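You operate a simulated robot arm through the tools that you are given. There is no shell and no other tool.

The job below is to be done with a simulated robot arm. You get a single attempt, and the scene is never put back.

Task
Put things in order on the top of the steel table with the air box. At the end: the purple polish can stands where the silver small strainer stood; the clear cup with the grey band stands where the grey bearing block stood; the silver small strainer from the top of the steel table with the air box is on the brown closed carton; the grey bearing block stands where the purple polish can stood; whatever was shut is shut again. Leave all else as you found it, and nothing knocked over.

Only the result counts: the job must be done as asked and must still hold three seconds after the hand-in. Knocking over, shifting, dropping, spilling or breaking anything else fails it.

Robot
A 7-joint arm with a two-finger parallel gripper, fixed in place. Base frame: the origin is at the foot of the arm, x ahead of it, y to its left, z up; the work surface is at about z = 0. Lengths are in m, angles in degrees, forces in N, time in s.
With the tool pointing down near the work surface it reaches from about 0.22 to 0.58 m from the base axis. Its first joint turns from -66.0 to 66.0 degrees. Payload 2.5 kg.
Tool frame: the origin (TCP) lies between the finger pads and is the grasp point; the fingertips stand 0.023 m ahead of it; z points along the fingers, y is the line along which they close. The gripper opens to 0.094 m. The fingers are 0.038 m wide and 0.01 m thick; the gripper's body (0.054 by 0.096 m) begins 0.039 m behind the TCP.
Orientation is that of the tool frame in the base frame, as a unit quaternion [x, y, z, w]. With the fingers straight down and closing along the base's y, the tool's x points along the base's -x, its y along +y and its z along -z.

Tools
- The arm moves only by the tool nudge_tool. Its argument "motion" is a list of rows, each an object (a shift or turn left out is 0, a gripper value left out holds the last) with "translation": the shift along the base's x, y, z in cm, a list of three; "rotation": the turn, a rotation vector about the base's x, y, z in degrees, a list of three; "hand": the finger opening in cm, from 0 to 9.4. In form: [{"translation": [x, y, z], "rotation": [ax, ay, az], "hand": hand}, ...]. A call has 1 to 20 rows; each row shifts and turns the commanded pose from where the row before left it. Rows are played at 5 a second. More than 0.05 m and 8.6 degrees between two rows, or a gripper value outside its range, and nothing of the call is played. Where a pose cannot be reached the arm comes as near as it can. A force on the tool above 40 N (or 10 N above the force at the start of the call, whichever is more), or a blocked arm, ends the call early, and 0.2 s more pass. The fingers move at their own pace (about 0.108 m/s each) and stop on an object; they squeeze with about 28 N. The grip force told is the motor's: it shows also when the fingers shut on nothing. Time passes only in rows, and 0.2 s behind the last, so rows that do not move let the fingers close. The reply holds the time, the measured pose of the TCP, the force on the tool along the base axes, the opening and the grip force, in the units named above and with some noise, with the torque about the TCP (base axes, N m) and any sound that the robot's microphone picked up.
- Cameras (640 x 400 px; columns grow to the right, rows downward): "scene" is fixed at [0.1074, -0.4062, 0.5315]; the picture's right is [0.90, -0.44, 0.00], its down [-0.30, -0.61, -0.73] and it looks along [0.32, 0.66, -0.68] (base axes); focal length 231 px, centre (320, 200). "wrist" rides on the gripper at [0.086, 0.016, -0.074] in the tool frame; the picture's right is [-0.18, 0.98, 0.00], its down [-0.58, -0.11, -0.81] and it looks along [-0.79, -0.15, 0.59] (tool axes); focal length 243 px, centre (320, 200). There is no depth. A picture from a camera that has moved, and an enlarged one, comes with that camera's place and axes in the base frame and with its lens.
- capture(camera): a new picture of that camera. It takes no simulated time.
- inspect(camera, box): a new picture of the part [left, top, right, bottom] of that camera's present view, enlarged. It takes no simulated time.
- hand_in(): hands the job in; it is judged then, once.

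Nothing tells you positions but the pictures and the camera data. Unless the task says otherwise, let go and move clear before handing in.

The tools are called as name(argument=value, ...) on one line, values as JSON. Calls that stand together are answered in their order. nudge_tool: Moves the arm, as the interface text tells. Its arguments: {"type":"object","properties":{"motion":{"type":"array","items":{"type":"object","properties":{"translation":{"type":"array","items":{"type":"number"}},"rotation":{"type":"array","items":{"type":"number"}},"hand":{"type":"number"}}}}},"required":["motion"]} The other tools are called the same way: capture (camera) takes a picture; inspect (camera, box) takes an enlarged picture of a part of a camera's view; hand_in () hands the job in.

At the start:

```text
clock: 0.0
position: [0.3694, -0.0439, 0.3142]
tcp_rot: [0.0, 1.0, 0.0, 0.0]
force: [-0.2, 0.2, -0.2]
wrist_torque: [0.0, -0.01, -0.01]
finger_gap: 0.0937
grip_force: 0.0
```

scene: 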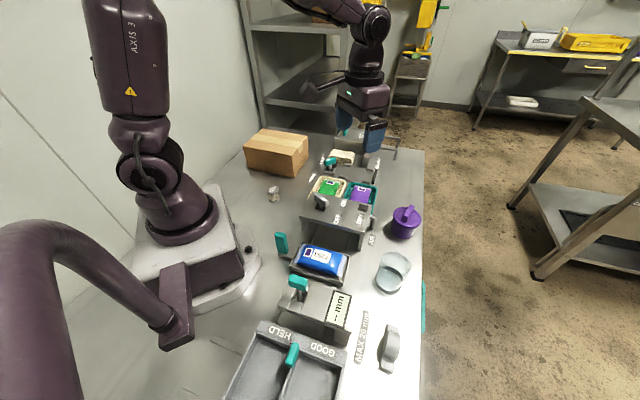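
wrist: 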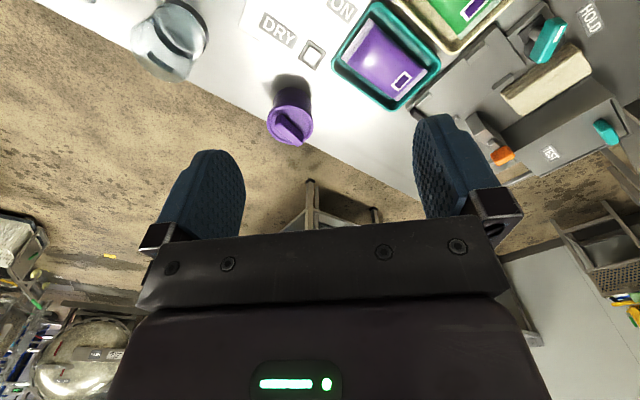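

I see a steel table with a carton, a purple can, a clear cup, and a grey block near the front; I will look closer at the parts of the scene before moving.

inspect(camera="scene", box=[220, 110, 440, 250])

inspect(camera="scene", box=[220, 230, 440, 400])

inspect(camera="wrist", box=[100, 0, 640, 220])

```text
2.86 times, centred on (330, 180) of scene
camera zoom: at [0.1074, -0.4062, 0.5315], right [0.9, -0.44, 0.0], down [-0.3, -0.61, -0.73], along [0.32, 0.66, -0.68], focal length 659 px, centre (291, 257)
```

zoom: 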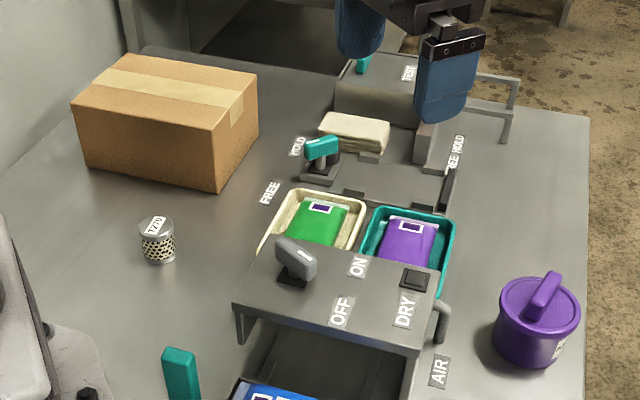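

```text
2.35 times, centred on (330, 315) of scene
camera zoom: at [0.1074, -0.4062, 0.5315], right [0.9, -0.44, 0.0], down [-0.3, -0.61, -0.73], along [0.32, 0.66, -0.68], focal length 543 px, centre (296, -71)
```

zoom: 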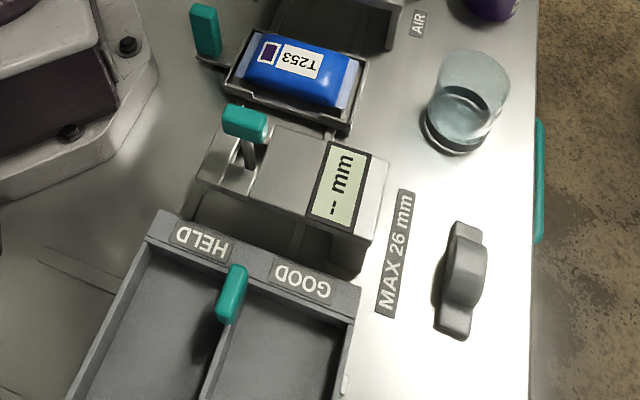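

```text
1.19 times, centred on (370, 110) of wrist
camera zoom: at [0.2834, -0.0274, 0.3898], right [0.18, 0.98, 0.0], down [0.58, -0.11, 0.81], along [0.79, -0.15, -0.59], focal length 288 px, centre (261, 307)
```

zoom: 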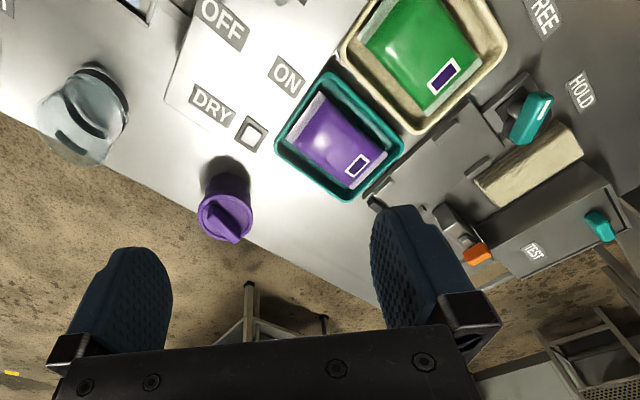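

The task's objects look to be: strainer near (0.22, 0.18), purple can near (0.52, -0.11), cup near (0.38, -0.23), bearing block near (0.29, -0.35), carton near (0.31, 0.40). I'll move high to the strainer side first to look with the wrist camera.

nudge_tool(motion=[{"translation": [-2.4, 3.6, 0]}, {"translation": [-2.4, 3.6, 0]}, {"translation": [-2.4, 3.6, 0]}, {"translation": [-2.4, 3.6, 0]}, {"translation": [-2.4, 3.6, 0]}, {"translation": [0, 0, 0]}])

```text
clock: 1.4
position: [0.2493, 0.1358, 0.3155]
tcp_rot: [0.0, 1.0, 0.0, 0.0]
force: [-0.4, 0.0, 1.0]
wrist_torque: [0.0, -0.01, -0.01]
finger_gap: 0.0938
grip_force: 0.1
```

capture(camera="wrist")

capture(camera="scene")

```text
taken
camera wrist: at [0.1633, 0.1536, 0.3908], right [0.18, 0.98, 0.0], down [0.58, -0.11, 0.81], along [0.79, -0.15, -0.59], focal length 243 px, centre (320, 200)
```

wrist: 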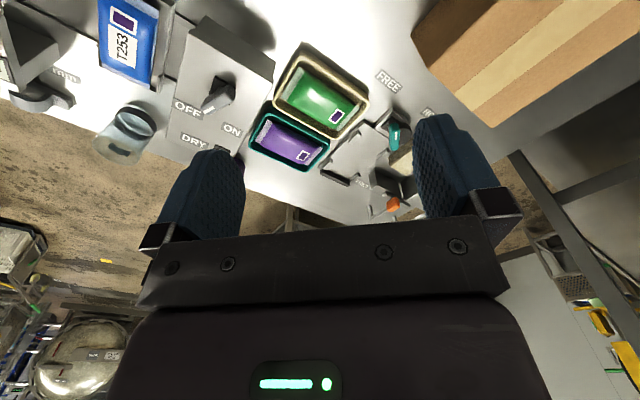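

```text
taken
```

scene: 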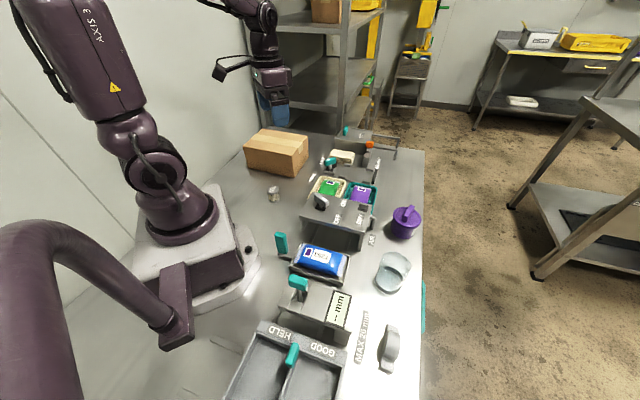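

The strainer lies behind the wrist camera's view; I'll tilt the tool a bit so the camera looks more steeply down.

nudge_tool(motion=[{"translation": [0, 0, 0], "rotation": [0, 8, 0]}, {"translation": [0, 0, 0], "rotation": [0, 8, 0]}, {"translation": [0, 0, 0], "rotation": [0, 8, 0]}, {"translation": [0, 0, 0]}])

capture(camera="wrist")

```text
clock: 2.4
position: [0.2482, 0.1359, 0.3148]
tcp_rot: [0.0, 0.978, 0.0, -0.209]
force: [0.4, 0.2, 1.4]
wrist_torque: [-0.01, -0.02, -0.01]
finger_gap: 0.0938
grip_force: 0.1
```

```text
taken
camera wrist: at [0.2017, 0.1529, 0.4191], right [0.17, 0.98, -0.07], down [0.86, -0.11, 0.5], along [0.48, -0.15, -0.86], focal length 243 px, centre (320, 200)
```

wrist: 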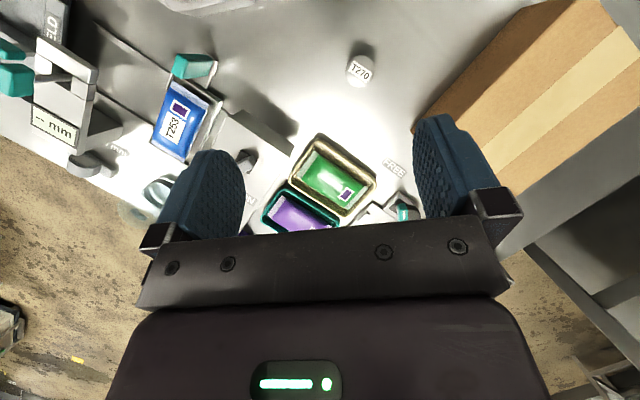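

inspect(camera="wrist", box=[300, 20, 440, 110])

inspect(camera="scene", box=[255, 175, 295, 210])

inspect(camera="scene", box=[360, 190, 440, 300])

inspect(camera="scene", box=[350, 300, 430, 390])

```text
4.44 times, centred on (370, 65) of wrist
camera zoom: at [0.2017, 0.1529, 0.4191], right [0.17, 0.98, -0.07], down [0.86, -0.11, 0.5], along [0.48, -0.15, -0.86], focal length 1078 px, centre (98, 800)
```

zoom: 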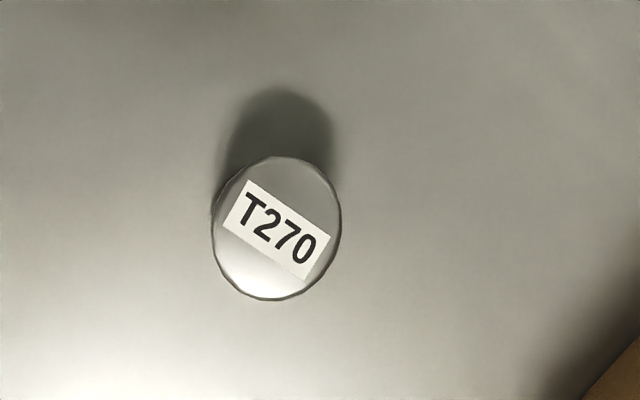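

```text
11.43 times, centred on (275, 192) of scene
camera zoom: at [0.1074, -0.4062, 0.5315], right [0.9, -0.44, 0.0], down [-0.3, -0.61, -0.73], along [0.32, 0.66, -0.68], focal length 2636 px, centre (834, 286)
```

zoom: 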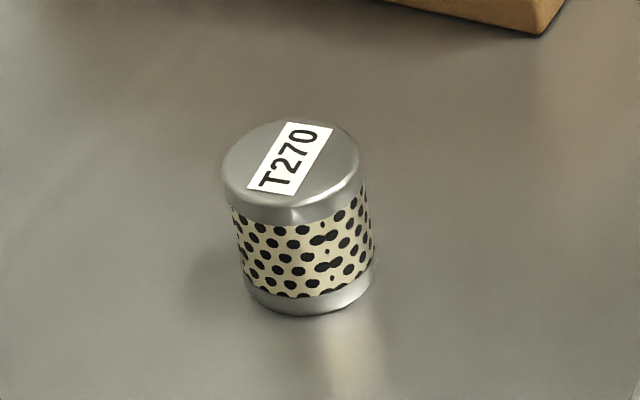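

```text
3.64 times, centred on (400, 245) of scene
camera zoom: at [0.1074, -0.4062, 0.5315], right [0.9, -0.44, 0.0], down [-0.3, -0.61, -0.73], along [0.32, 0.66, -0.68], focal length 839 px, centre (29, 36)
```

zoom: 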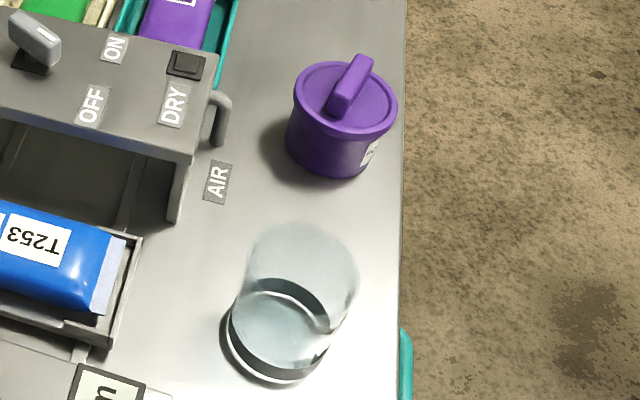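

```text
4.44 times, centred on (390, 345) of scene
camera zoom: at [0.1074, -0.4062, 0.5315], right [0.9, -0.44, 0.0], down [-0.3, -0.61, -0.73], along [0.32, 0.66, -0.68], focal length 1025 px, centre (9, -444)
```

zoom: 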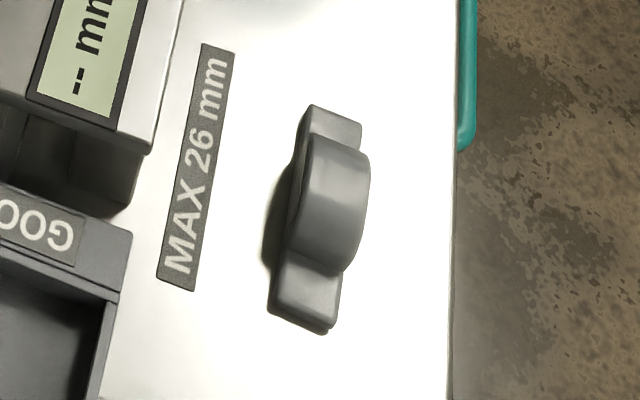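

The strainer is a perforated silver cylinder (label T270) at about (0.2185, 0.178), about 4 cm wide and 4.7 cm tall. I'll straighten the tool and go above it to check the alignment.

nudge_tool(motion=[{"translation": [-0.75, 1.04, -3], "rotation": [0, -8, 0]}, {"translation": [-0.75, 1.04, -3], "rotation": [0, -8, 0]}, {"translation": [-0.75, 1.04, -3], "rotation": [0, -8, 0]}, {"translation": [-0.72, 1.03, -3]}, {"translation": [0, 0, -3.5]}, {"translation": [0, 0, 0]}])

capture(camera="wrist")

capture(camera="scene")

```text
clock: 3.8
position: [0.2179, 0.1794, 0.1593]
tcp_rot: [0.0, 1.0, 0.0, 0.0]
force: [-0.7, -0.1, 0.7]
wrist_torque: [-0.01, -0.01, 0.01]
finger_gap: 0.0941
grip_force: 0.1
```

```text
taken
camera wrist: at [0.133, 0.1941, 0.2347], right [0.18, 0.98, 0.0], down [0.58, -0.11, 0.81], along [0.79, -0.15, -0.59], focal length 243 px, centre (320, 200)
```

wrist: 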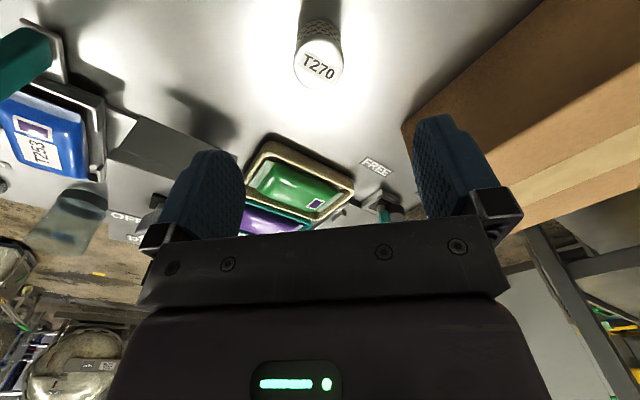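

```text
taken
```

scene: 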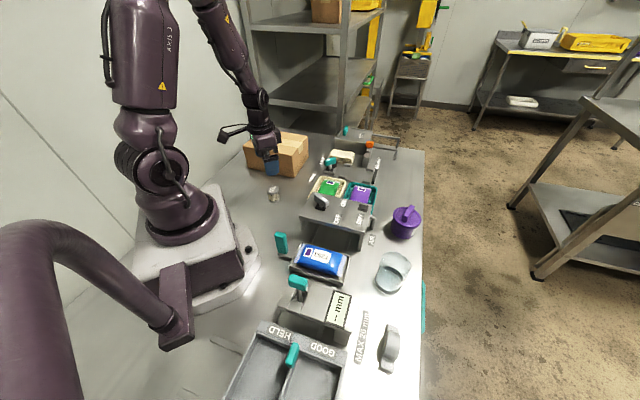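

The strainer top is seen at about (0.218, 0.177), right below the tool. I'll descend with open fingers to TCP z about 0.03 and close.

nudge_tool(motion=[{"translation": [0, -0.22, -4]}, {"translation": [0, 0, -4]}, {"translation": [0, 0, -2.5]}, {"translation": [0, 0, -1.5]}, {"translation": [0, 0, -0.8]}, {"translation": [0, 0, 0]}])

capture(camera="wrist")

```text
clock: 5.2
position: [0.2195, 0.1753, 0.0314]
tcp_rot: [0.0, 1.0, 0.0, 0.0]
force: [0.1, -0.6, -0.7]
wrist_torque: [0.0, -0.02, 0.02]
finger_gap: 0.0939
grip_force: 0.1
```

```text
taken
camera wrist: at [0.1337, 0.1918, 0.1063], right [0.18, 0.98, 0.0], down [0.58, -0.11, 0.81], along [0.79, -0.15, -0.59], focal length 243 px, centre (320, 200)
```

wrist: 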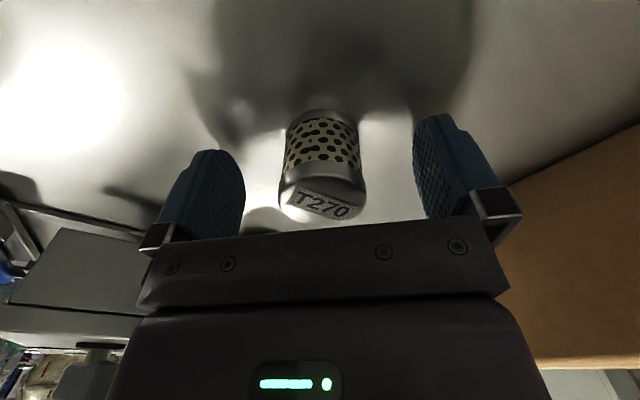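

The strainer sits between the fingers. I'll close on it and check the grip.

nudge_tool(motion=[{"translation": [0, 0.1, 0], "hand": 9.0}, {"translation": [0, 0, 0], "hand": 3.0}, {"translation": [0, 0, 0], "hand": 3.0}, {"translation": [0, 0, 0], "hand": 3.0}])

capture(camera="wrist")

```text
clock: 6.2
position: [0.2178, 0.1761, 0.0326]
tcp_rot: [0.0, 1.0, 0.0, 0.0]
force: [-0.1, 0.2, 0.4]
wrist_torque: [0.03, 0.0, 0.01]
finger_gap: 0.0386
grip_force: 27.7
```

```text
taken
camera wrist: at [0.1337, 0.1928, 0.1066], right [0.18, 0.98, 0.0], down [0.58, -0.11, 0.81], along [0.79, -0.15, -0.59], focal length 243 px, centre (320, 200)
```

wrist: 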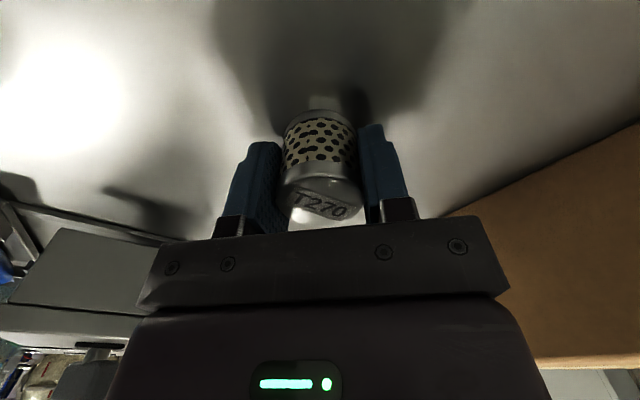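

The strainer is held (gap 3.9 cm, grip 28 N). I'll lift it and carry it high over to the carton.

nudge_tool(motion=[{"translation": [0, 0, 2]}, {"translation": [0, 0, 4]}, {"translation": [0, 0, 4.5]}, {"translation": [0, 0, 4.5]}, {"translation": [0, 0, 4.5]}, {"translation": [1.5, 3.2, 2]}, {"translation": [1.5, 3.2, 0]}, {"translation": [1.5, 3.2, 0]}, {"translation": [1.5, 3.2, 0]}, {"translation": [1.5, 3.2, 0]}, {"translation": [1.0, 2.4, 0]}, {"translation": [0, 0, 0]}])

capture(camera="wrist")

capture(camera="scene")

```text
clock: 8.8
position: [0.3051, 0.3621, 0.2456]
tcp_rot: [0.0, 1.0, 0.0, 0.0]
force: [-0.3, -0.6, -0.8]
wrist_torque: [-0.02, 0.01, -0.01]
finger_gap: 0.0383
grip_force: 27.8
```

```text
taken
camera wrist: at [0.2195, 0.378, 0.3212], right [0.18, 0.98, 0.0], down [0.58, -0.11, 0.81], along [0.79, -0.15, -0.59], focal length 243 px, centre (320, 200)
```

wrist: 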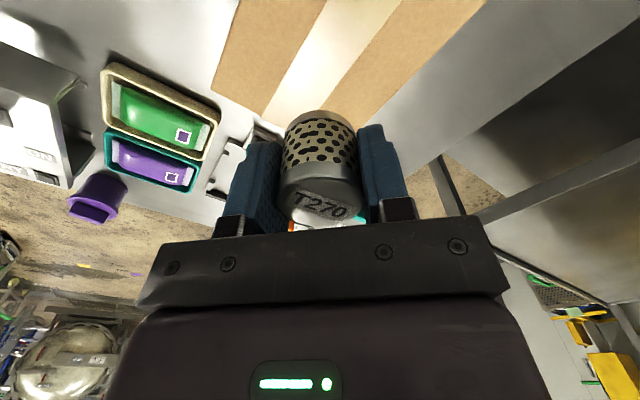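

```text
taken
```

scene: 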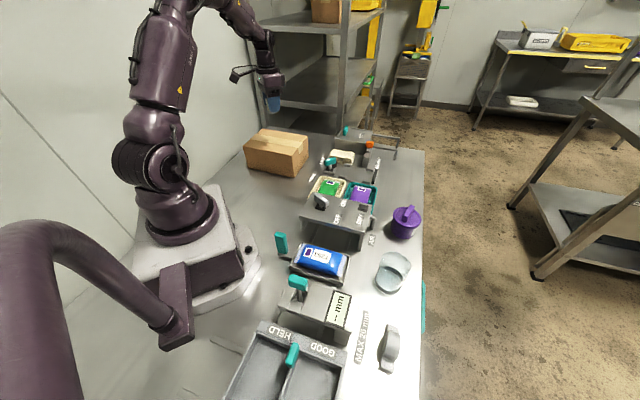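

The carton's top appears centred at about (0.308, 0.373), at z about 0.105. I'll shift slightly and descend to just above it.

nudge_tool(motion=[{"translation": [0.2, 0.7, -3]}, {"translation": [0, 0, -3]}, {"translation": [0, 0, -2]}, {"translation": [0, 0, -1]}, {"translation": [0, 0, 0]}])

capture(camera="wrist")

inspect(camera="scene", box=[220, 80, 340, 190])

```text
clock: 10.0
position: [0.3073, 0.3673, 0.1572]
tcp_rot: [0.001, 1.0, 0.0, 0.0]
force: [-0.8, 0.3, -0.1]
wrist_torque: [-0.01, 0.0, 0.01]
finger_gap: 0.0386
grip_force: 28.7
```

```text
taken
camera wrist: at [0.2213, 0.3837, 0.2313], right [0.18, 0.98, 0.0], down [0.58, -0.11, 0.81], along [0.79, -0.15, -0.59], focal length 243 px, centre (320, 200)
```

wrist: 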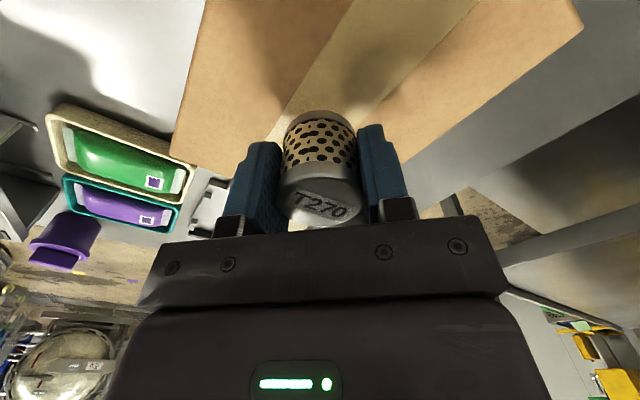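

```text
3.64 times, centred on (280, 135) of scene
camera zoom: at [0.1074, -0.4062, 0.5315], right [0.9, -0.44, 0.0], down [-0.3, -0.61, -0.73], along [0.32, 0.66, -0.68], focal length 839 px, centre (466, 436)
```

zoom: 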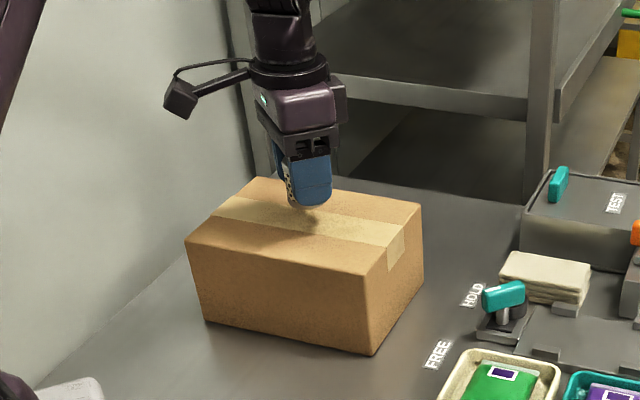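

The strainer hangs above the carton's middle. I'll lower in small steps and watch the force for contact.

nudge_tool(motion=[{"translation": [0, 0, -0.5]}, {"translation": [0, 0, -0.5]}, {"translation": [0, 0, -0.3]}, {"translation": [0, 0, 0]}])

inspect(camera="scene", box=[250, 110, 310, 165])

```text
clock: 11.0
position: [0.3064, 0.3684, 0.1423]
tcp_rot: [-0.001, 1.0, 0.0, 0.0]
force: [0.6, 0.2, -0.1]
wrist_torque: [0.0, -0.01, 0.0]
finger_gap: 0.0385
grip_force: 28.4
```

```text
7.27 times, centred on (280, 138) of scene
camera zoom: at [0.1074, -0.4062, 0.5315], right [0.9, -0.44, 0.0], down [-0.3, -0.61, -0.73], along [0.32, 0.66, -0.68], focal length 1677 px, centre (611, 654)
```

zoom: 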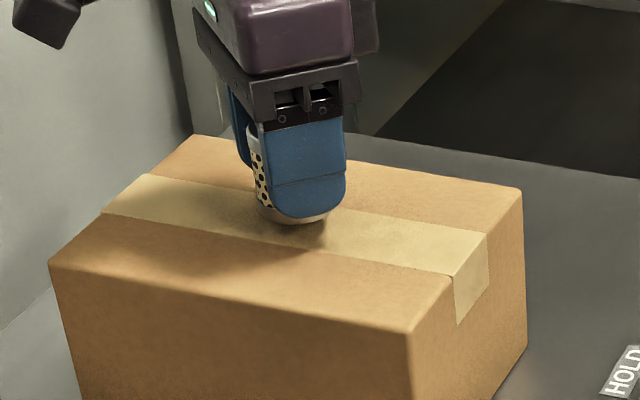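

nudge_tool(motion=[{"translation": [0, 0, -0.2]}, {"translation": [0, 0, -0.2]}, {"translation": [0, 0, 0]}])

inspect(camera="scene", box=[250, 110, 310, 165])

```text
clock: 11.8
position: [0.3057, 0.3671, 0.138]
tcp_rot: [0.001, 1.0, 0.0, 0.001]
force: [0.3, -0.7, -1.1]
wrist_torque: [-0.02, 0.01, 0.01]
finger_gap: 0.0384
grip_force: 28.2
```

```text
7.27 times, centred on (280, 138) of scene
camera zoom: at [0.1074, -0.4062, 0.5315], right [0.9, -0.44, 0.0], down [-0.3, -0.61, -0.73], along [0.32, 0.66, -0.68], focal length 1677 px, centre (611, 654)
```

zoom: 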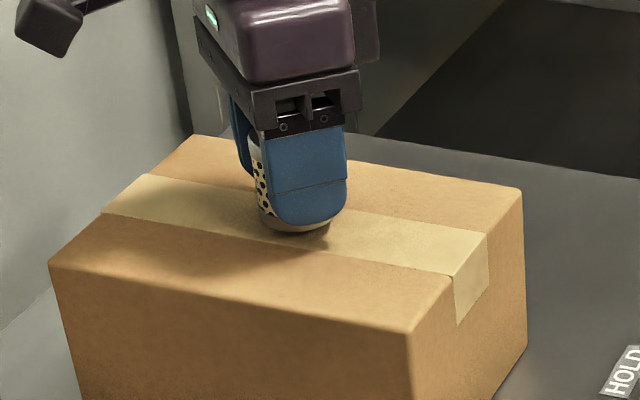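

No contact force yet; I'll keep lowering in small steps.

nudge_tool(motion=[{"translation": [0, 0, -0.2]}, {"translation": [0, 0, -0.2]}, {"translation": [0, 0, 0]}])

inspect(camera="scene", box=[250, 110, 310, 165])

```text
clock: 12.6
position: [0.3062, 0.3665, 0.136]
tcp_rot: [0.0, 1.0, 0.0, 0.0]
force: [0.5, -1.2, -1.3]
wrist_torque: [0.0, -0.03, 0.01]
finger_gap: 0.0387
grip_force: 27.9
```

```text
7.27 times, centred on (280, 138) of scene
camera zoom: at [0.1074, -0.4062, 0.5315], right [0.9, -0.44, 0.0], down [-0.3, -0.61, -0.73], along [0.32, 0.66, -0.68], focal length 1677 px, centre (611, 654)
```

zoom: 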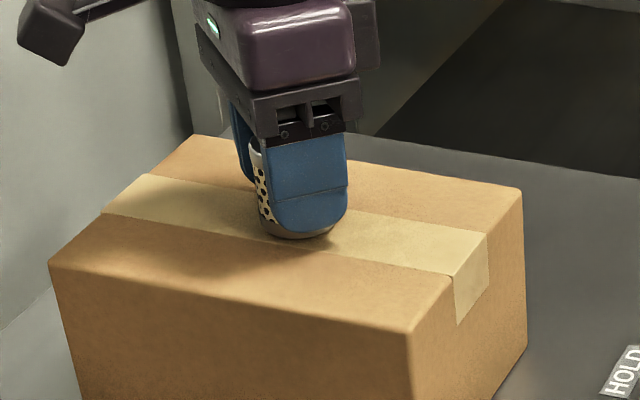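

nudge_tool(motion=[{"translation": [0, 0, -0.15]}, {"translation": [0, 0, -0.15]}, {"translation": [0, 0, 0]}])

inspect(camera="scene", box=[250, 110, 310, 165])

```text
clock: 13.4
position: [0.3065, 0.367, 0.1316]
tcp_rot: [0.0, 1.0, 0.0, 0.0]
force: [0.1, 0.0, -0.4]
wrist_torque: [0.0, 0.02, 0.01]
finger_gap: 0.0385
grip_force: 27.7
```

```text
7.27 times, centred on (280, 138) of scene
camera zoom: at [0.1074, -0.4062, 0.5315], right [0.9, -0.44, 0.0], down [-0.3, -0.61, -0.73], along [0.32, 0.66, -0.68], focal length 1677 px, centre (611, 654)
```

zoom: 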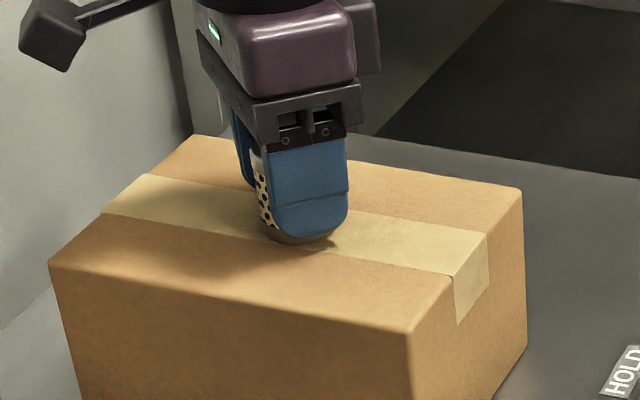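

nudge_tool(motion=[{"translation": [0, 0, -0.15]}, {"translation": [0, 0, -0.15]}, {"translation": [0, 0, 0]}])

inspect(camera="scene", box=[250, 110, 310, 165])

```text
clock: 14.2
position: [0.3062, 0.3678, 0.1317]
tcp_rot: [0.001, 1.0, 0.001, 0.001]
force: [-3.7, -6.6, 23.5]
wrist_torque: [-0.22, 0.23, 0.05]
finger_gap: 0.0384
grip_force: 27.7
```

```text
7.27 times, centred on (280, 138) of scene
camera zoom: at [0.1073, -0.4063, 0.5314], right [0.9, -0.44, 0.0], down [-0.3, -0.61, -0.73], along [0.32, 0.66, -0.68], focal length 1677 px, centre (611, 654)
```

zoom: 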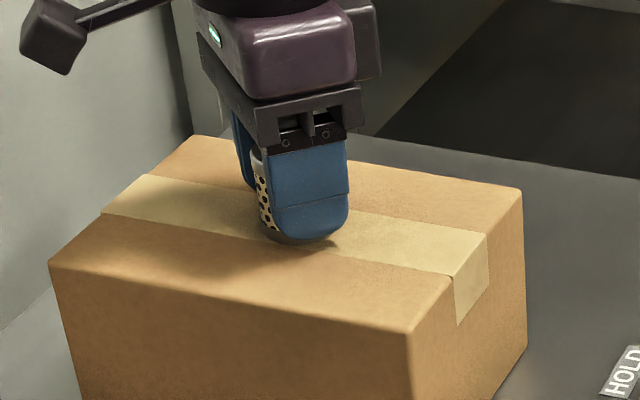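

Contact is made with the carton top (23 N up). I'll ease off 2 mm, then open the fingers and rise straight up.

nudge_tool(motion=[{"translation": [0, 0, 0.2]}, {"translation": [0, 0, 0]}])

```text
clock: 14.8
position: [0.3067, 0.3678, 0.1308]
tcp_rot: [0.0, 1.0, -0.001, 0.0]
force: [1.1, 1.4, 3.7]
wrist_torque: [0.12, -0.08, 0.01]
finger_gap: 0.0386
grip_force: 27.7
```

nudge_tool(motion=[{"translation": [0, 0, 0], "hand": 5.0}, {"translation": [0, 0, 0], "hand": 6.5}, {"translation": [0, 0, 0], "hand": 8.0}, {"translation": [0, 0, 1.5]}, {"translation": [0, 0, 3]}, {"translation": [0, 0, 4]}, {"translation": [0, 0, 4]}, {"translation": [0, 0, 4]}, {"translation": [0, 0, 0]}])

capture(camera="wrist")

inspect(camera="scene", box=[230, 110, 330, 210])

```text
clock: 16.8
position: [0.3055, 0.3678, 0.2965]
tcp_rot: [0.0, 1.0, -0.001, 0.0]
force: [0.1, -1.1, 0.6]
wrist_torque: [0.0, 0.02, -0.05]
finger_gap: 0.0801
grip_force: 0.0
```

```text
taken
camera wrist: at [0.2203, 0.3844, 0.3717], right [0.18, 0.98, 0.0], down [0.58, -0.11, 0.81], along [0.79, -0.15, -0.59], focal length 243 px, centre (320, 200)
```

wrist: 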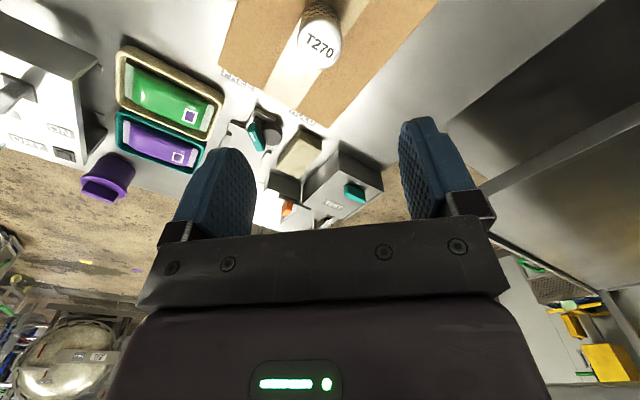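

```text
4.00 times, centred on (280, 160) of scene
camera zoom: at [0.1074, -0.4062, 0.5315], right [0.9, -0.44, 0.0], down [-0.3, -0.61, -0.73], along [0.32, 0.66, -0.68], focal length 922 px, centre (480, 360)
```

zoom: 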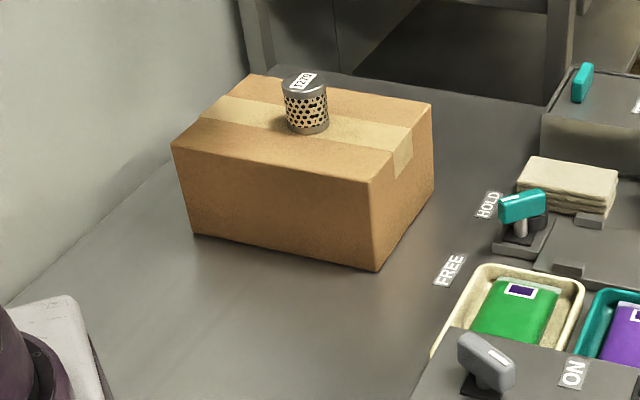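

The strainer stands upright on the carton. Next is the purple can; I'll travel high to above it and look.

nudge_tool(motion=[{"translation": [1.5, -4.3, 0], "hand": 9.4}, {"translation": [1.5, -4.3, 0]}, {"translation": [1.5, -4.3, 0]}, {"translation": [1.5, -4.3, 0]}, {"translation": [1.5, -4.3, 0]}, {"translation": [1.5, -4.3, 0]}, {"translation": [1.5, -4.3, 0]}, {"translation": [1.5, -4.3, 0]}, {"translation": [1.5, -4.3, 0]}, {"translation": [1.5, -4.3, 0]}, {"translation": [1.5, -4.3, 0]}, {"translation": [0, 0, -3]}, {"translation": [0, 0, 0]}])

capture(camera="wrist")

capture(camera="scene")

```text
clock: 19.6
position: [0.4716, -0.1046, 0.2663]
tcp_rot: [0.0, 1.0, -0.001, 0.001]
force: [0.7, -0.4, -0.3]
wrist_torque: [0.02, -0.02, 0.0]
finger_gap: 0.0936
grip_force: 0.0
```

```text
taken
camera wrist: at [0.3857, -0.0893, 0.3415], right [0.18, 0.98, 0.0], down [0.58, -0.11, 0.81], along [0.79, -0.15, -0.59], focal length 243 px, centre (320, 200)
```

wrist: 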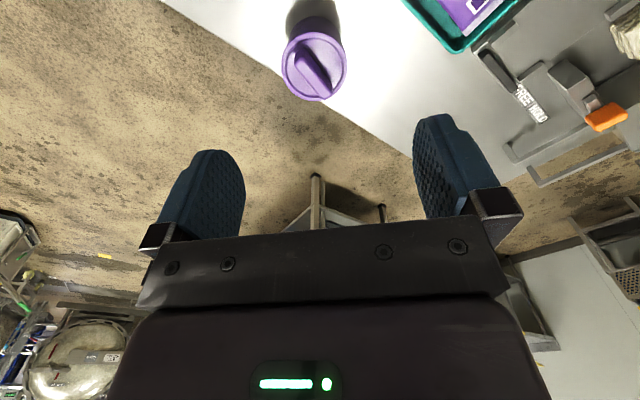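

```text
taken
```

scene: 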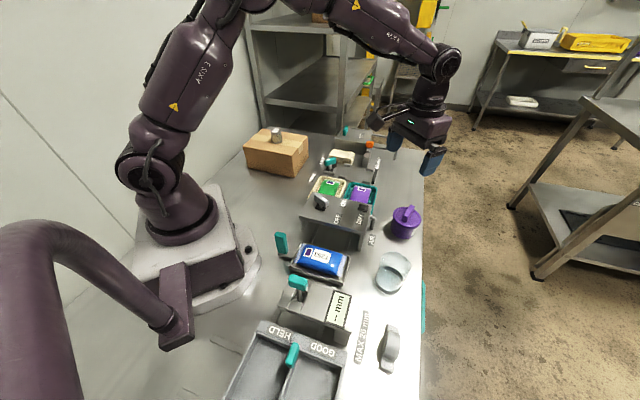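

inspect(camera="wrist", box=[250, 0, 400, 110])

inspect(camera="scene", box=[375, 195, 435, 250])

```text
3.64 times, centred on (325, 55) of wrist
camera zoom: at [0.3857, -0.0893, 0.3415], right [0.18, 0.98, 0.0], down [0.58, -0.11, 0.81], along [0.79, -0.15, -0.59], focal length 882 px, centre (302, 727)
```

zoom: 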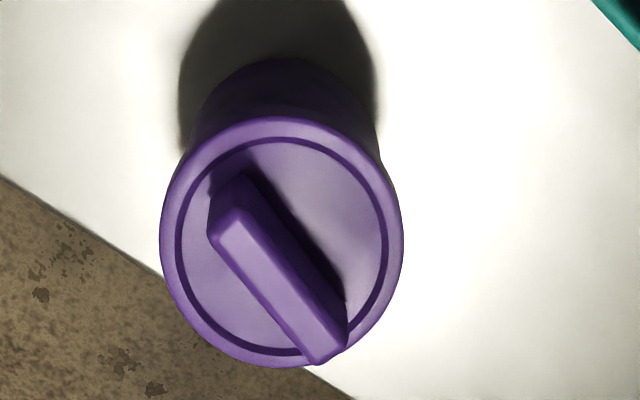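

```text
7.27 times, centred on (405, 222) of scene
camera zoom: at [0.1074, -0.4062, 0.5315], right [0.9, -0.44, 0.0], down [-0.3, -0.61, -0.73], along [0.32, 0.66, -0.68], focal length 1677 px, centre (-298, 36)
```

zoom: 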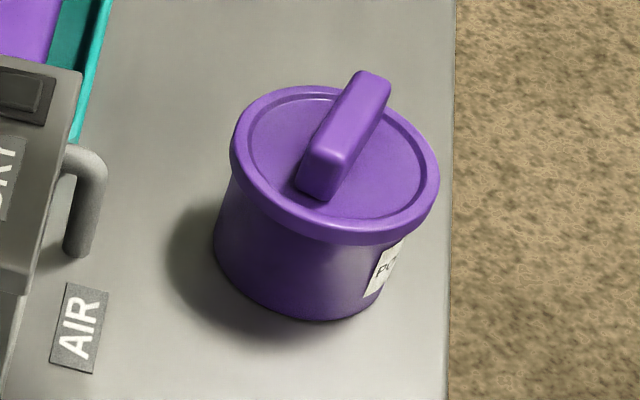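

The can's lid centre triangulates to about (0.510, -0.121) with the rim near z=0.065 and the knob top near z=0.09. I'll move above it and recheck before descending around the rim.

nudge_tool(motion=[{"translation": [1.9, -0.8, -2]}, {"translation": [1.9, -0.8, -3]}, {"translation": [0, 0, -3]}, {"translation": [0, 0, -3]}, {"translation": [0, 0, 0]}])

capture(camera="wrist")

inspect(camera="scene", box=[360, 140, 450, 250])

```text
clock: 20.8
position: [0.5086, -0.1219, 0.156]
tcp_rot: [0.0, 1.0, 0.0, 0.0]
force: [-0.1, -0.1, -0.5]
wrist_torque: [-0.02, -0.01, -0.01]
finger_gap: 0.0938
grip_force: 0.1
```

```text
taken
camera wrist: at [0.4236, -0.1044, 0.231], right [0.18, 0.98, 0.0], down [0.58, -0.11, 0.81], along [0.79, -0.15, -0.59], focal length 243 px, centre (320, 200)
```

wrist: 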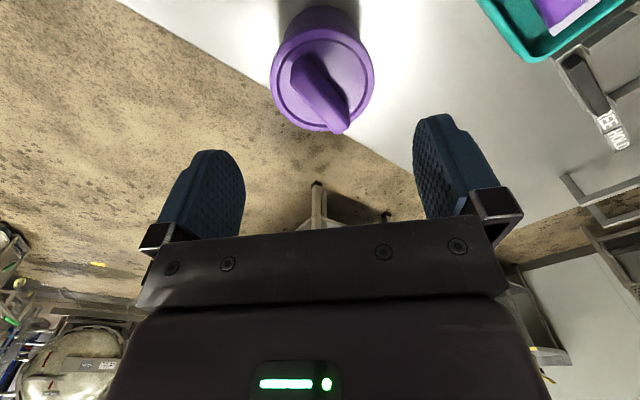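

```text
3.64 times, centred on (405, 195) of scene
camera zoom: at [0.1074, -0.4062, 0.5315], right [0.9, -0.44, 0.0], down [-0.3, -0.61, -0.73], along [0.32, 0.66, -0.68], focal length 839 px, centre (11, 218)
```

zoom: 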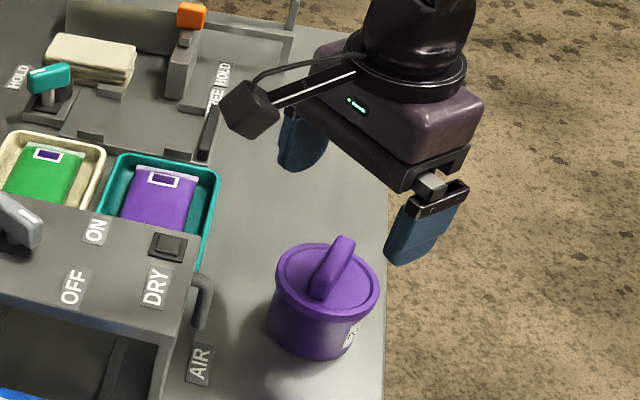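

Lid centre confirmed near (0.510, -0.1195). I'll descend straight with fingers straddling the lid to TCP z about 0.062.

nudge_tool(motion=[{"translation": [0.15, 0.22, -3]}, {"translation": [0, 0, -3]}, {"translation": [0, 0, -2]}, {"translation": [0, 0, -1.2]}, {"translation": [0, 0, 0]}])

capture(camera="wrist")

inspect(camera="scene", box=[360, 160, 450, 260])

```text
clock: 22.0
position: [0.5109, -0.1174, 0.0636]
tcp_rot: [0.0, 1.0, 0.0, 0.0]
force: [0.4, 0.0, -0.5]
wrist_torque: [0.01, 0.02, -0.02]
finger_gap: 0.094
grip_force: 0.1
```

```text
taken
camera wrist: at [0.4252, -0.1025, 0.1394], right [0.18, 0.98, 0.0], down [0.58, -0.11, 0.81], along [0.79, -0.15, -0.59], focal length 243 px, centre (320, 200)
```

wrist: 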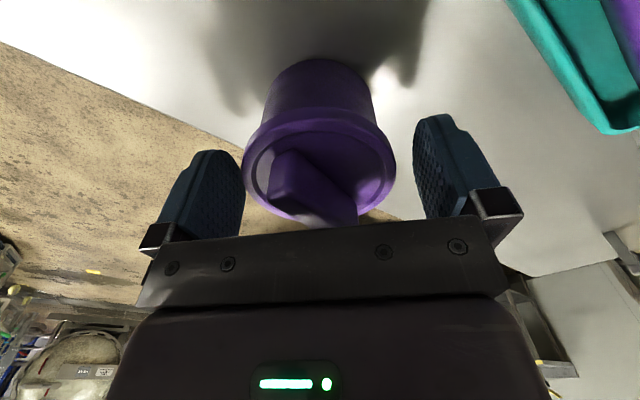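

```text
4.00 times, centred on (405, 210) of scene
camera zoom: at [0.1074, -0.4062, 0.5315], right [0.9, -0.44, 0.0], down [-0.3, -0.61, -0.73], along [0.32, 0.66, -0.68], focal length 922 px, centre (-20, 160)
```

zoom: 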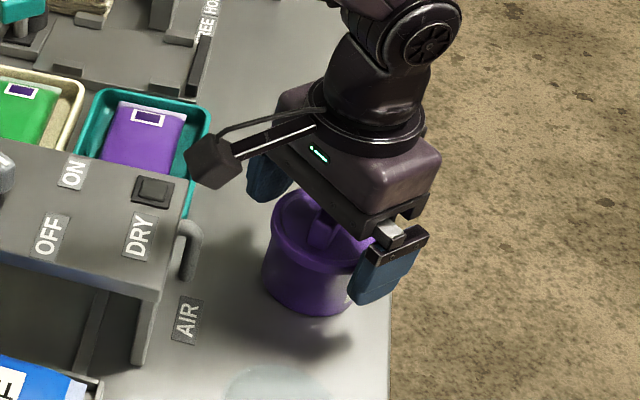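

The lid is centred between the fingers. I'll go 3 mm lower and close gently on the rim.

nudge_tool(motion=[{"translation": [0, 0, -0.3]}, {"translation": [0, 0, 0], "hand": 8.0}, {"translation": [0, 0, 0], "hand": 6.0}, {"translation": [0, 0, 0], "hand": 6.0}, {"translation": [0, 0, 0], "hand": 6.0}])

capture(camera="wrist")

inspect(camera="scene", box=[375, 190, 435, 250])

```text
clock: 23.2
position: [0.5109, -0.1184, 0.0611]
tcp_rot: [0.0, 1.0, 0.0, 0.0]
force: [0.5, -1.7, 1.1]
wrist_torque: [-0.02, -0.03, -0.05]
finger_gap: 0.0772
grip_force: 27.7
```

```text
taken
camera wrist: at [0.4253, -0.1028, 0.1365], right [0.18, 0.98, 0.0], down [0.58, -0.11, 0.81], along [0.79, -0.15, -0.59], focal length 243 px, centre (320, 200)
```

wrist: 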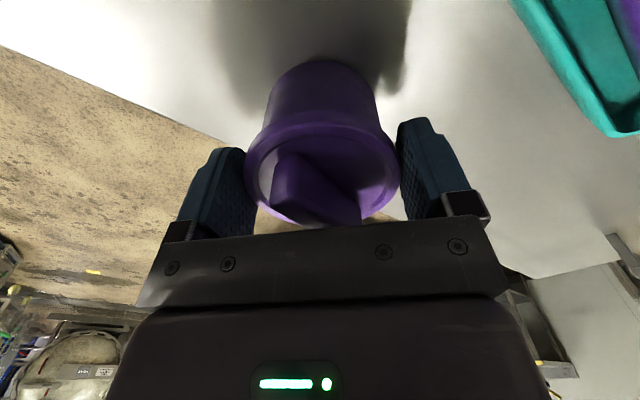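

```text
6.67 times, centred on (405, 220) of scene
camera zoom: at [0.1074, -0.4062, 0.5315], right [0.9, -0.44, 0.0], down [-0.3, -0.61, -0.73], along [0.32, 0.66, -0.68], focal length 1538 px, centre (-247, 67)
```

zoom: 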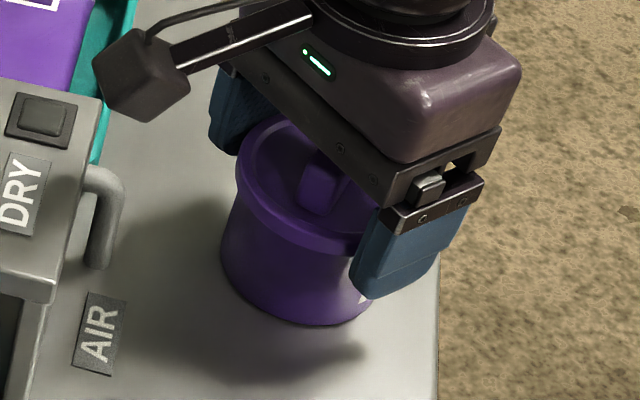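

The can is gripped at its 7.7 cm rim. I'll lift 1.5 cm and check that body and lid rise together.

nudge_tool(motion=[{"translation": [0, 0, 0.5]}, {"translation": [0, 0, 1]}, {"translation": [0, 0, 0]}])

capture(camera="wrist")

inspect(camera="scene", box=[375, 190, 435, 250])

```text
clock: 24.0
position: [0.51, -0.1191, 0.0767]
tcp_rot: [0.0, 1.0, 0.0, -0.003]
force: [0.4, -0.4, -2.6]
wrist_torque: [0.01, 0.03, 0.01]
finger_gap: 0.077
grip_force: 28.2
```

```text
taken
camera wrist: at [0.425, -0.1029, 0.152], right [0.18, 0.98, 0.0], down [0.58, -0.11, 0.81], along [0.79, -0.15, -0.59], focal length 243 px, centre (320, 200)
```

wrist: 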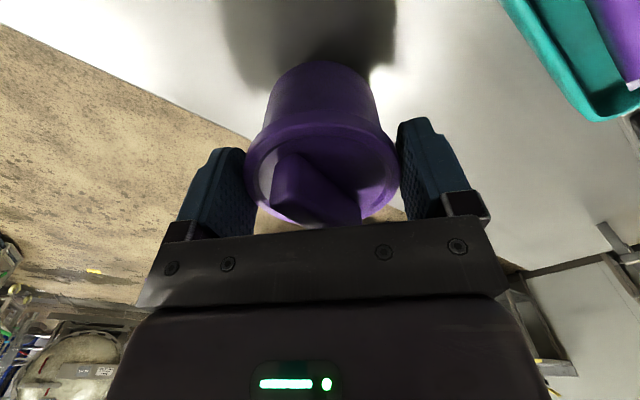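

```text
6.67 times, centred on (405, 220) of scene
camera zoom: at [0.1074, -0.4062, 0.5315], right [0.9, -0.44, 0.0], down [-0.3, -0.61, -0.73], along [0.32, 0.66, -0.68], focal length 1538 px, centre (-247, 67)
```

zoom: 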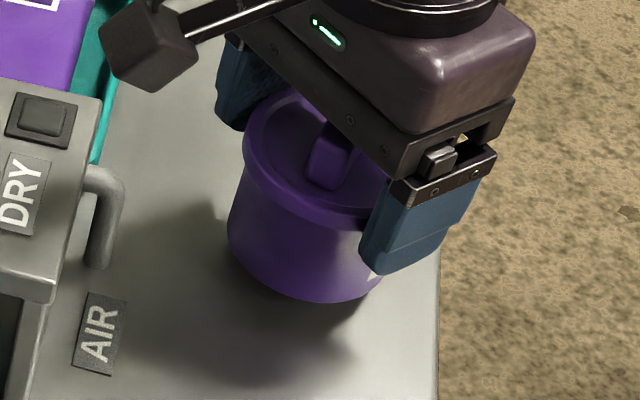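

The whole can lifts cleanly. I'll raise it high and carry it to the strainer's old spot at (0.218, 0.177).

nudge_tool(motion=[{"translation": [0, 0, 3]}, {"translation": [0, 0, 4]}, {"translation": [0, 0, 4.5]}, {"translation": [0, 0, 4.5]}, {"translation": [0, 0, 3.5]}, {"translation": [-2.9, 2.95, 0]}, {"translation": [-2.9, 2.95, 0]}, {"translation": [-2.9, 2.95, 0]}, {"translation": [-2.9, 2.95, 0]}, {"translation": [-2.9, 2.95, 0]}, {"translation": [-2.9, 2.95, 0]}, {"translation": [-2.9, 2.95, 0]}, {"translation": [-2.9, 2.95, 0]}, {"translation": [-2.9, 2.95, 0]}, {"translation": [-2.9, 2.95, 0]}, {"translation": [0, 0, 0]}])

capture(camera="wrist")

capture(camera="scene")

```text
clock: 27.4
position: [0.2199, 0.1776, 0.2689]
tcp_rot: [0.0, 1.0, 0.0, 0.0]
force: [-0.2, -0.9, -2.1]
wrist_torque: [-0.01, 0.03, 0.0]
finger_gap: 0.0768
grip_force: 28.4
```

```text
taken
camera wrist: at [0.1341, 0.1927, 0.3452], right [0.18, 0.98, 0.0], down [0.58, -0.11, 0.81], along [0.79, -0.15, -0.59], focal length 243 px, centre (320, 200)
```

wrist: 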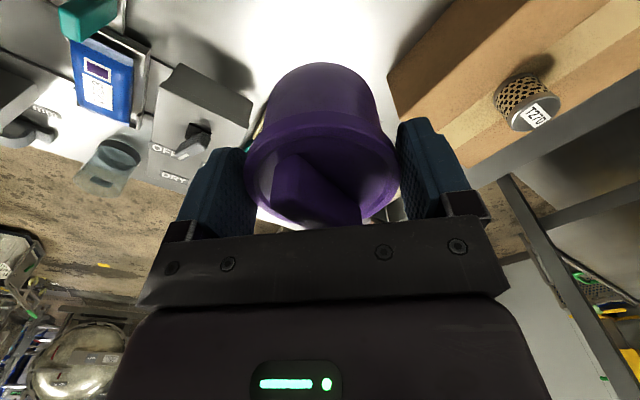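

```text
taken
```

scene: 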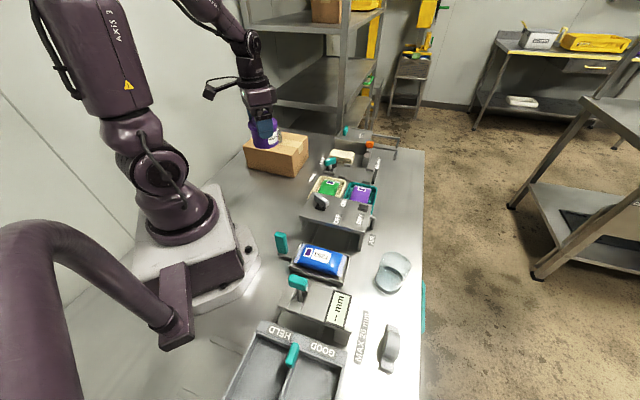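

I'm above the strainer's old spot holding the can. I'll descend to just above the table.

nudge_tool(motion=[{"translation": [-0.2, -0.1, -4]}, {"translation": [0, 0, -4]}, {"translation": [0, 0, -4]}, {"translation": [0, 0, -3.5]}, {"translation": [0, 0, -2.5]}, {"translation": [0, 0, -1.4]}, {"translation": [0, 0, -0.5]}, {"translation": [0, 0, 0]}])

inspect(camera="scene", box=[230, 130, 320, 220])

```text
clock: 29.2
position: [0.219, 0.1756, 0.0721]
tcp_rot: [0.0, 1.0, 0.0, 0.0]
force: [0.6, -0.3, -2.1]
wrist_torque: [-0.01, 0.03, 0.01]
finger_gap: 0.077
grip_force: 28.3
```

```text
4.44 times, centred on (275, 175) of scene
camera zoom: at [0.1074, -0.4062, 0.5315], right [0.9, -0.44, 0.0], down [-0.3, -0.61, -0.73], along [0.32, 0.66, -0.68], focal length 1025 px, centre (520, 311)
```

zoom: 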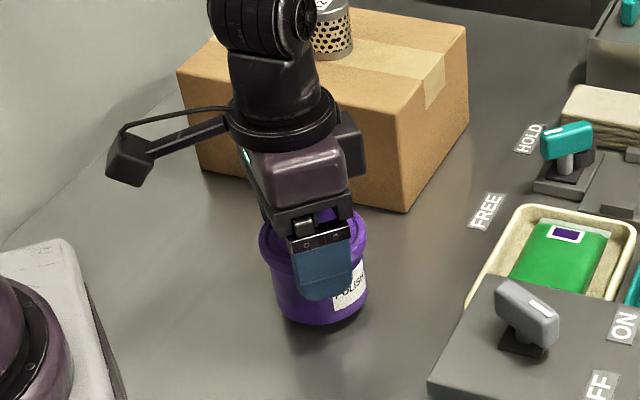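

The can hangs about 1 cm above the table, a few mm to one side of the old strainer spot. I'll trim the position and lower until contact.

nudge_tool(motion=[{"translation": [-0.3, 0.1, -0.3]}, {"translation": [0, 0, -0.3]}, {"translation": [0, 0, -0.2]}, {"translation": [0, 0, 0]}])

```text
clock: 30.2
position: [0.2155, 0.1759, 0.0644]
tcp_rot: [0.0, 1.0, 0.0, 0.0]
force: [-1.2, 0.0, -1.6]
wrist_torque: [0.02, 0.0, 0.0]
finger_gap: 0.0769
grip_force: 27.8
```

nudge_tool(motion=[{"translation": [0, 0, -0.15]}, {"translation": [0, 0, -0.1]}, {"translation": [0, 0, 0]}])

```text
clock: 31.0
position: [0.2155, 0.1752, 0.0629]
tcp_rot: [0.0, 1.0, 0.0, 0.0]
force: [-0.1, 0.0, -2.3]
wrist_torque: [0.02, -0.03, 0.03]
finger_gap: 0.077
grip_force: 28.2
```

nudge_tool(motion=[{"translation": [0, 0, -0.1]}, {"translation": [0, 0, -0.1]}, {"translation": [0, 0, 0]}])

```text
clock: 31.8
position: [0.2159, 0.1762, 0.06]
tcp_rot: [0.001, 1.0, 0.0, 0.0]
force: [-6.1, -5.1, 33.3]
wrist_torque: [-0.21, -0.17, -0.16]
finger_gap: 0.0772
grip_force: 28.3
```

Contact with the table. I'll ease up slightly and then open.

nudge_tool(motion=[{"translation": [0, 0, 0.12]}, {"translation": [0, 0, 0]}])

```text
clock: 32.4
position: [0.216, 0.1765, 0.062]
tcp_rot: [0.0, 1.0, 0.0, 0.001]
force: [-0.7, -0.3, -2.2]
wrist_torque: [0.02, 0.0, 0.01]
finger_gap: 0.0768
grip_force: 28.3
```

nudge_tool(motion=[{"translation": [0, 0, -0.05]}, {"translation": [0, 0, 0]}])

```text
clock: 33.0
position: [0.2156, 0.176, 0.0608]
tcp_rot: [0.0, 1.0, 0.0, 0.0]
force: [-0.5, -0.6, -2.0]
wrist_torque: [-0.01, 0.0, -0.02]
finger_gap: 0.077
grip_force: 28.0
```

The can is a fraction of a millimetre off the table; I'll open and rise.

nudge_tool(motion=[{"translation": [0, 0, -0.03], "hand": 8.2}, {"translation": [0, 0, 0], "hand": 9.0}, {"translation": [0, 0, 0], "hand": 9.4}, {"translation": [0, 0, 2]}, {"translation": [0, 0, 4]}, {"translation": [0, 0, 4.5]}, {"translation": [0, 0, 4.5]}, {"translation": [0, 0, 4.5]}, {"translation": [0, 0, 0]}])

inspect(camera="scene", box=[230, 110, 330, 220])

capture(camera="wrist")

```text
clock: 35.0
position: [0.2155, 0.1767, 0.2549]
tcp_rot: [0.0, 1.0, 0.001, 0.0]
force: [-0.4, 0.4, -0.6]
wrist_torque: [-0.02, -0.03, 0.0]
finger_gap: 0.0938
grip_force: 0.1
```

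```text
3.64 times, centred on (280, 165) of scene
camera zoom: at [0.1074, -0.4062, 0.5315], right [0.9, -0.44, 0.0], down [-0.3, -0.61, -0.73], along [0.32, 0.66, -0.68], focal length 839 px, centre (466, 327)
```

zoom: 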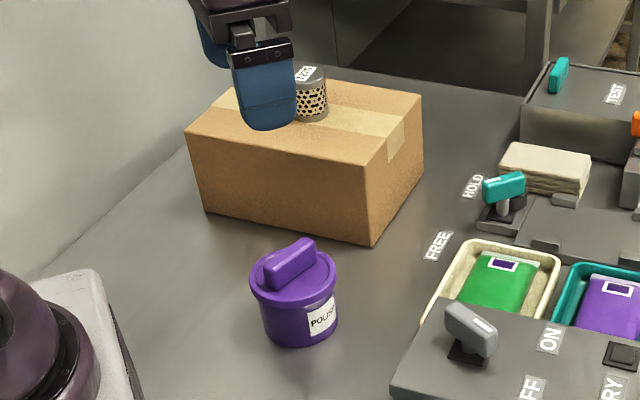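

```text
taken
camera wrist: at [0.1296, 0.1921, 0.3311], right [0.18, 0.98, 0.0], down [0.58, -0.11, 0.81], along [0.79, -0.15, -0.59], focal length 243 px, centre (320, 200)
```

wrist: 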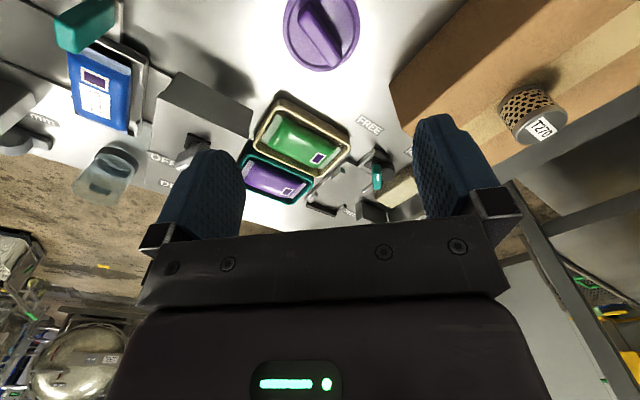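

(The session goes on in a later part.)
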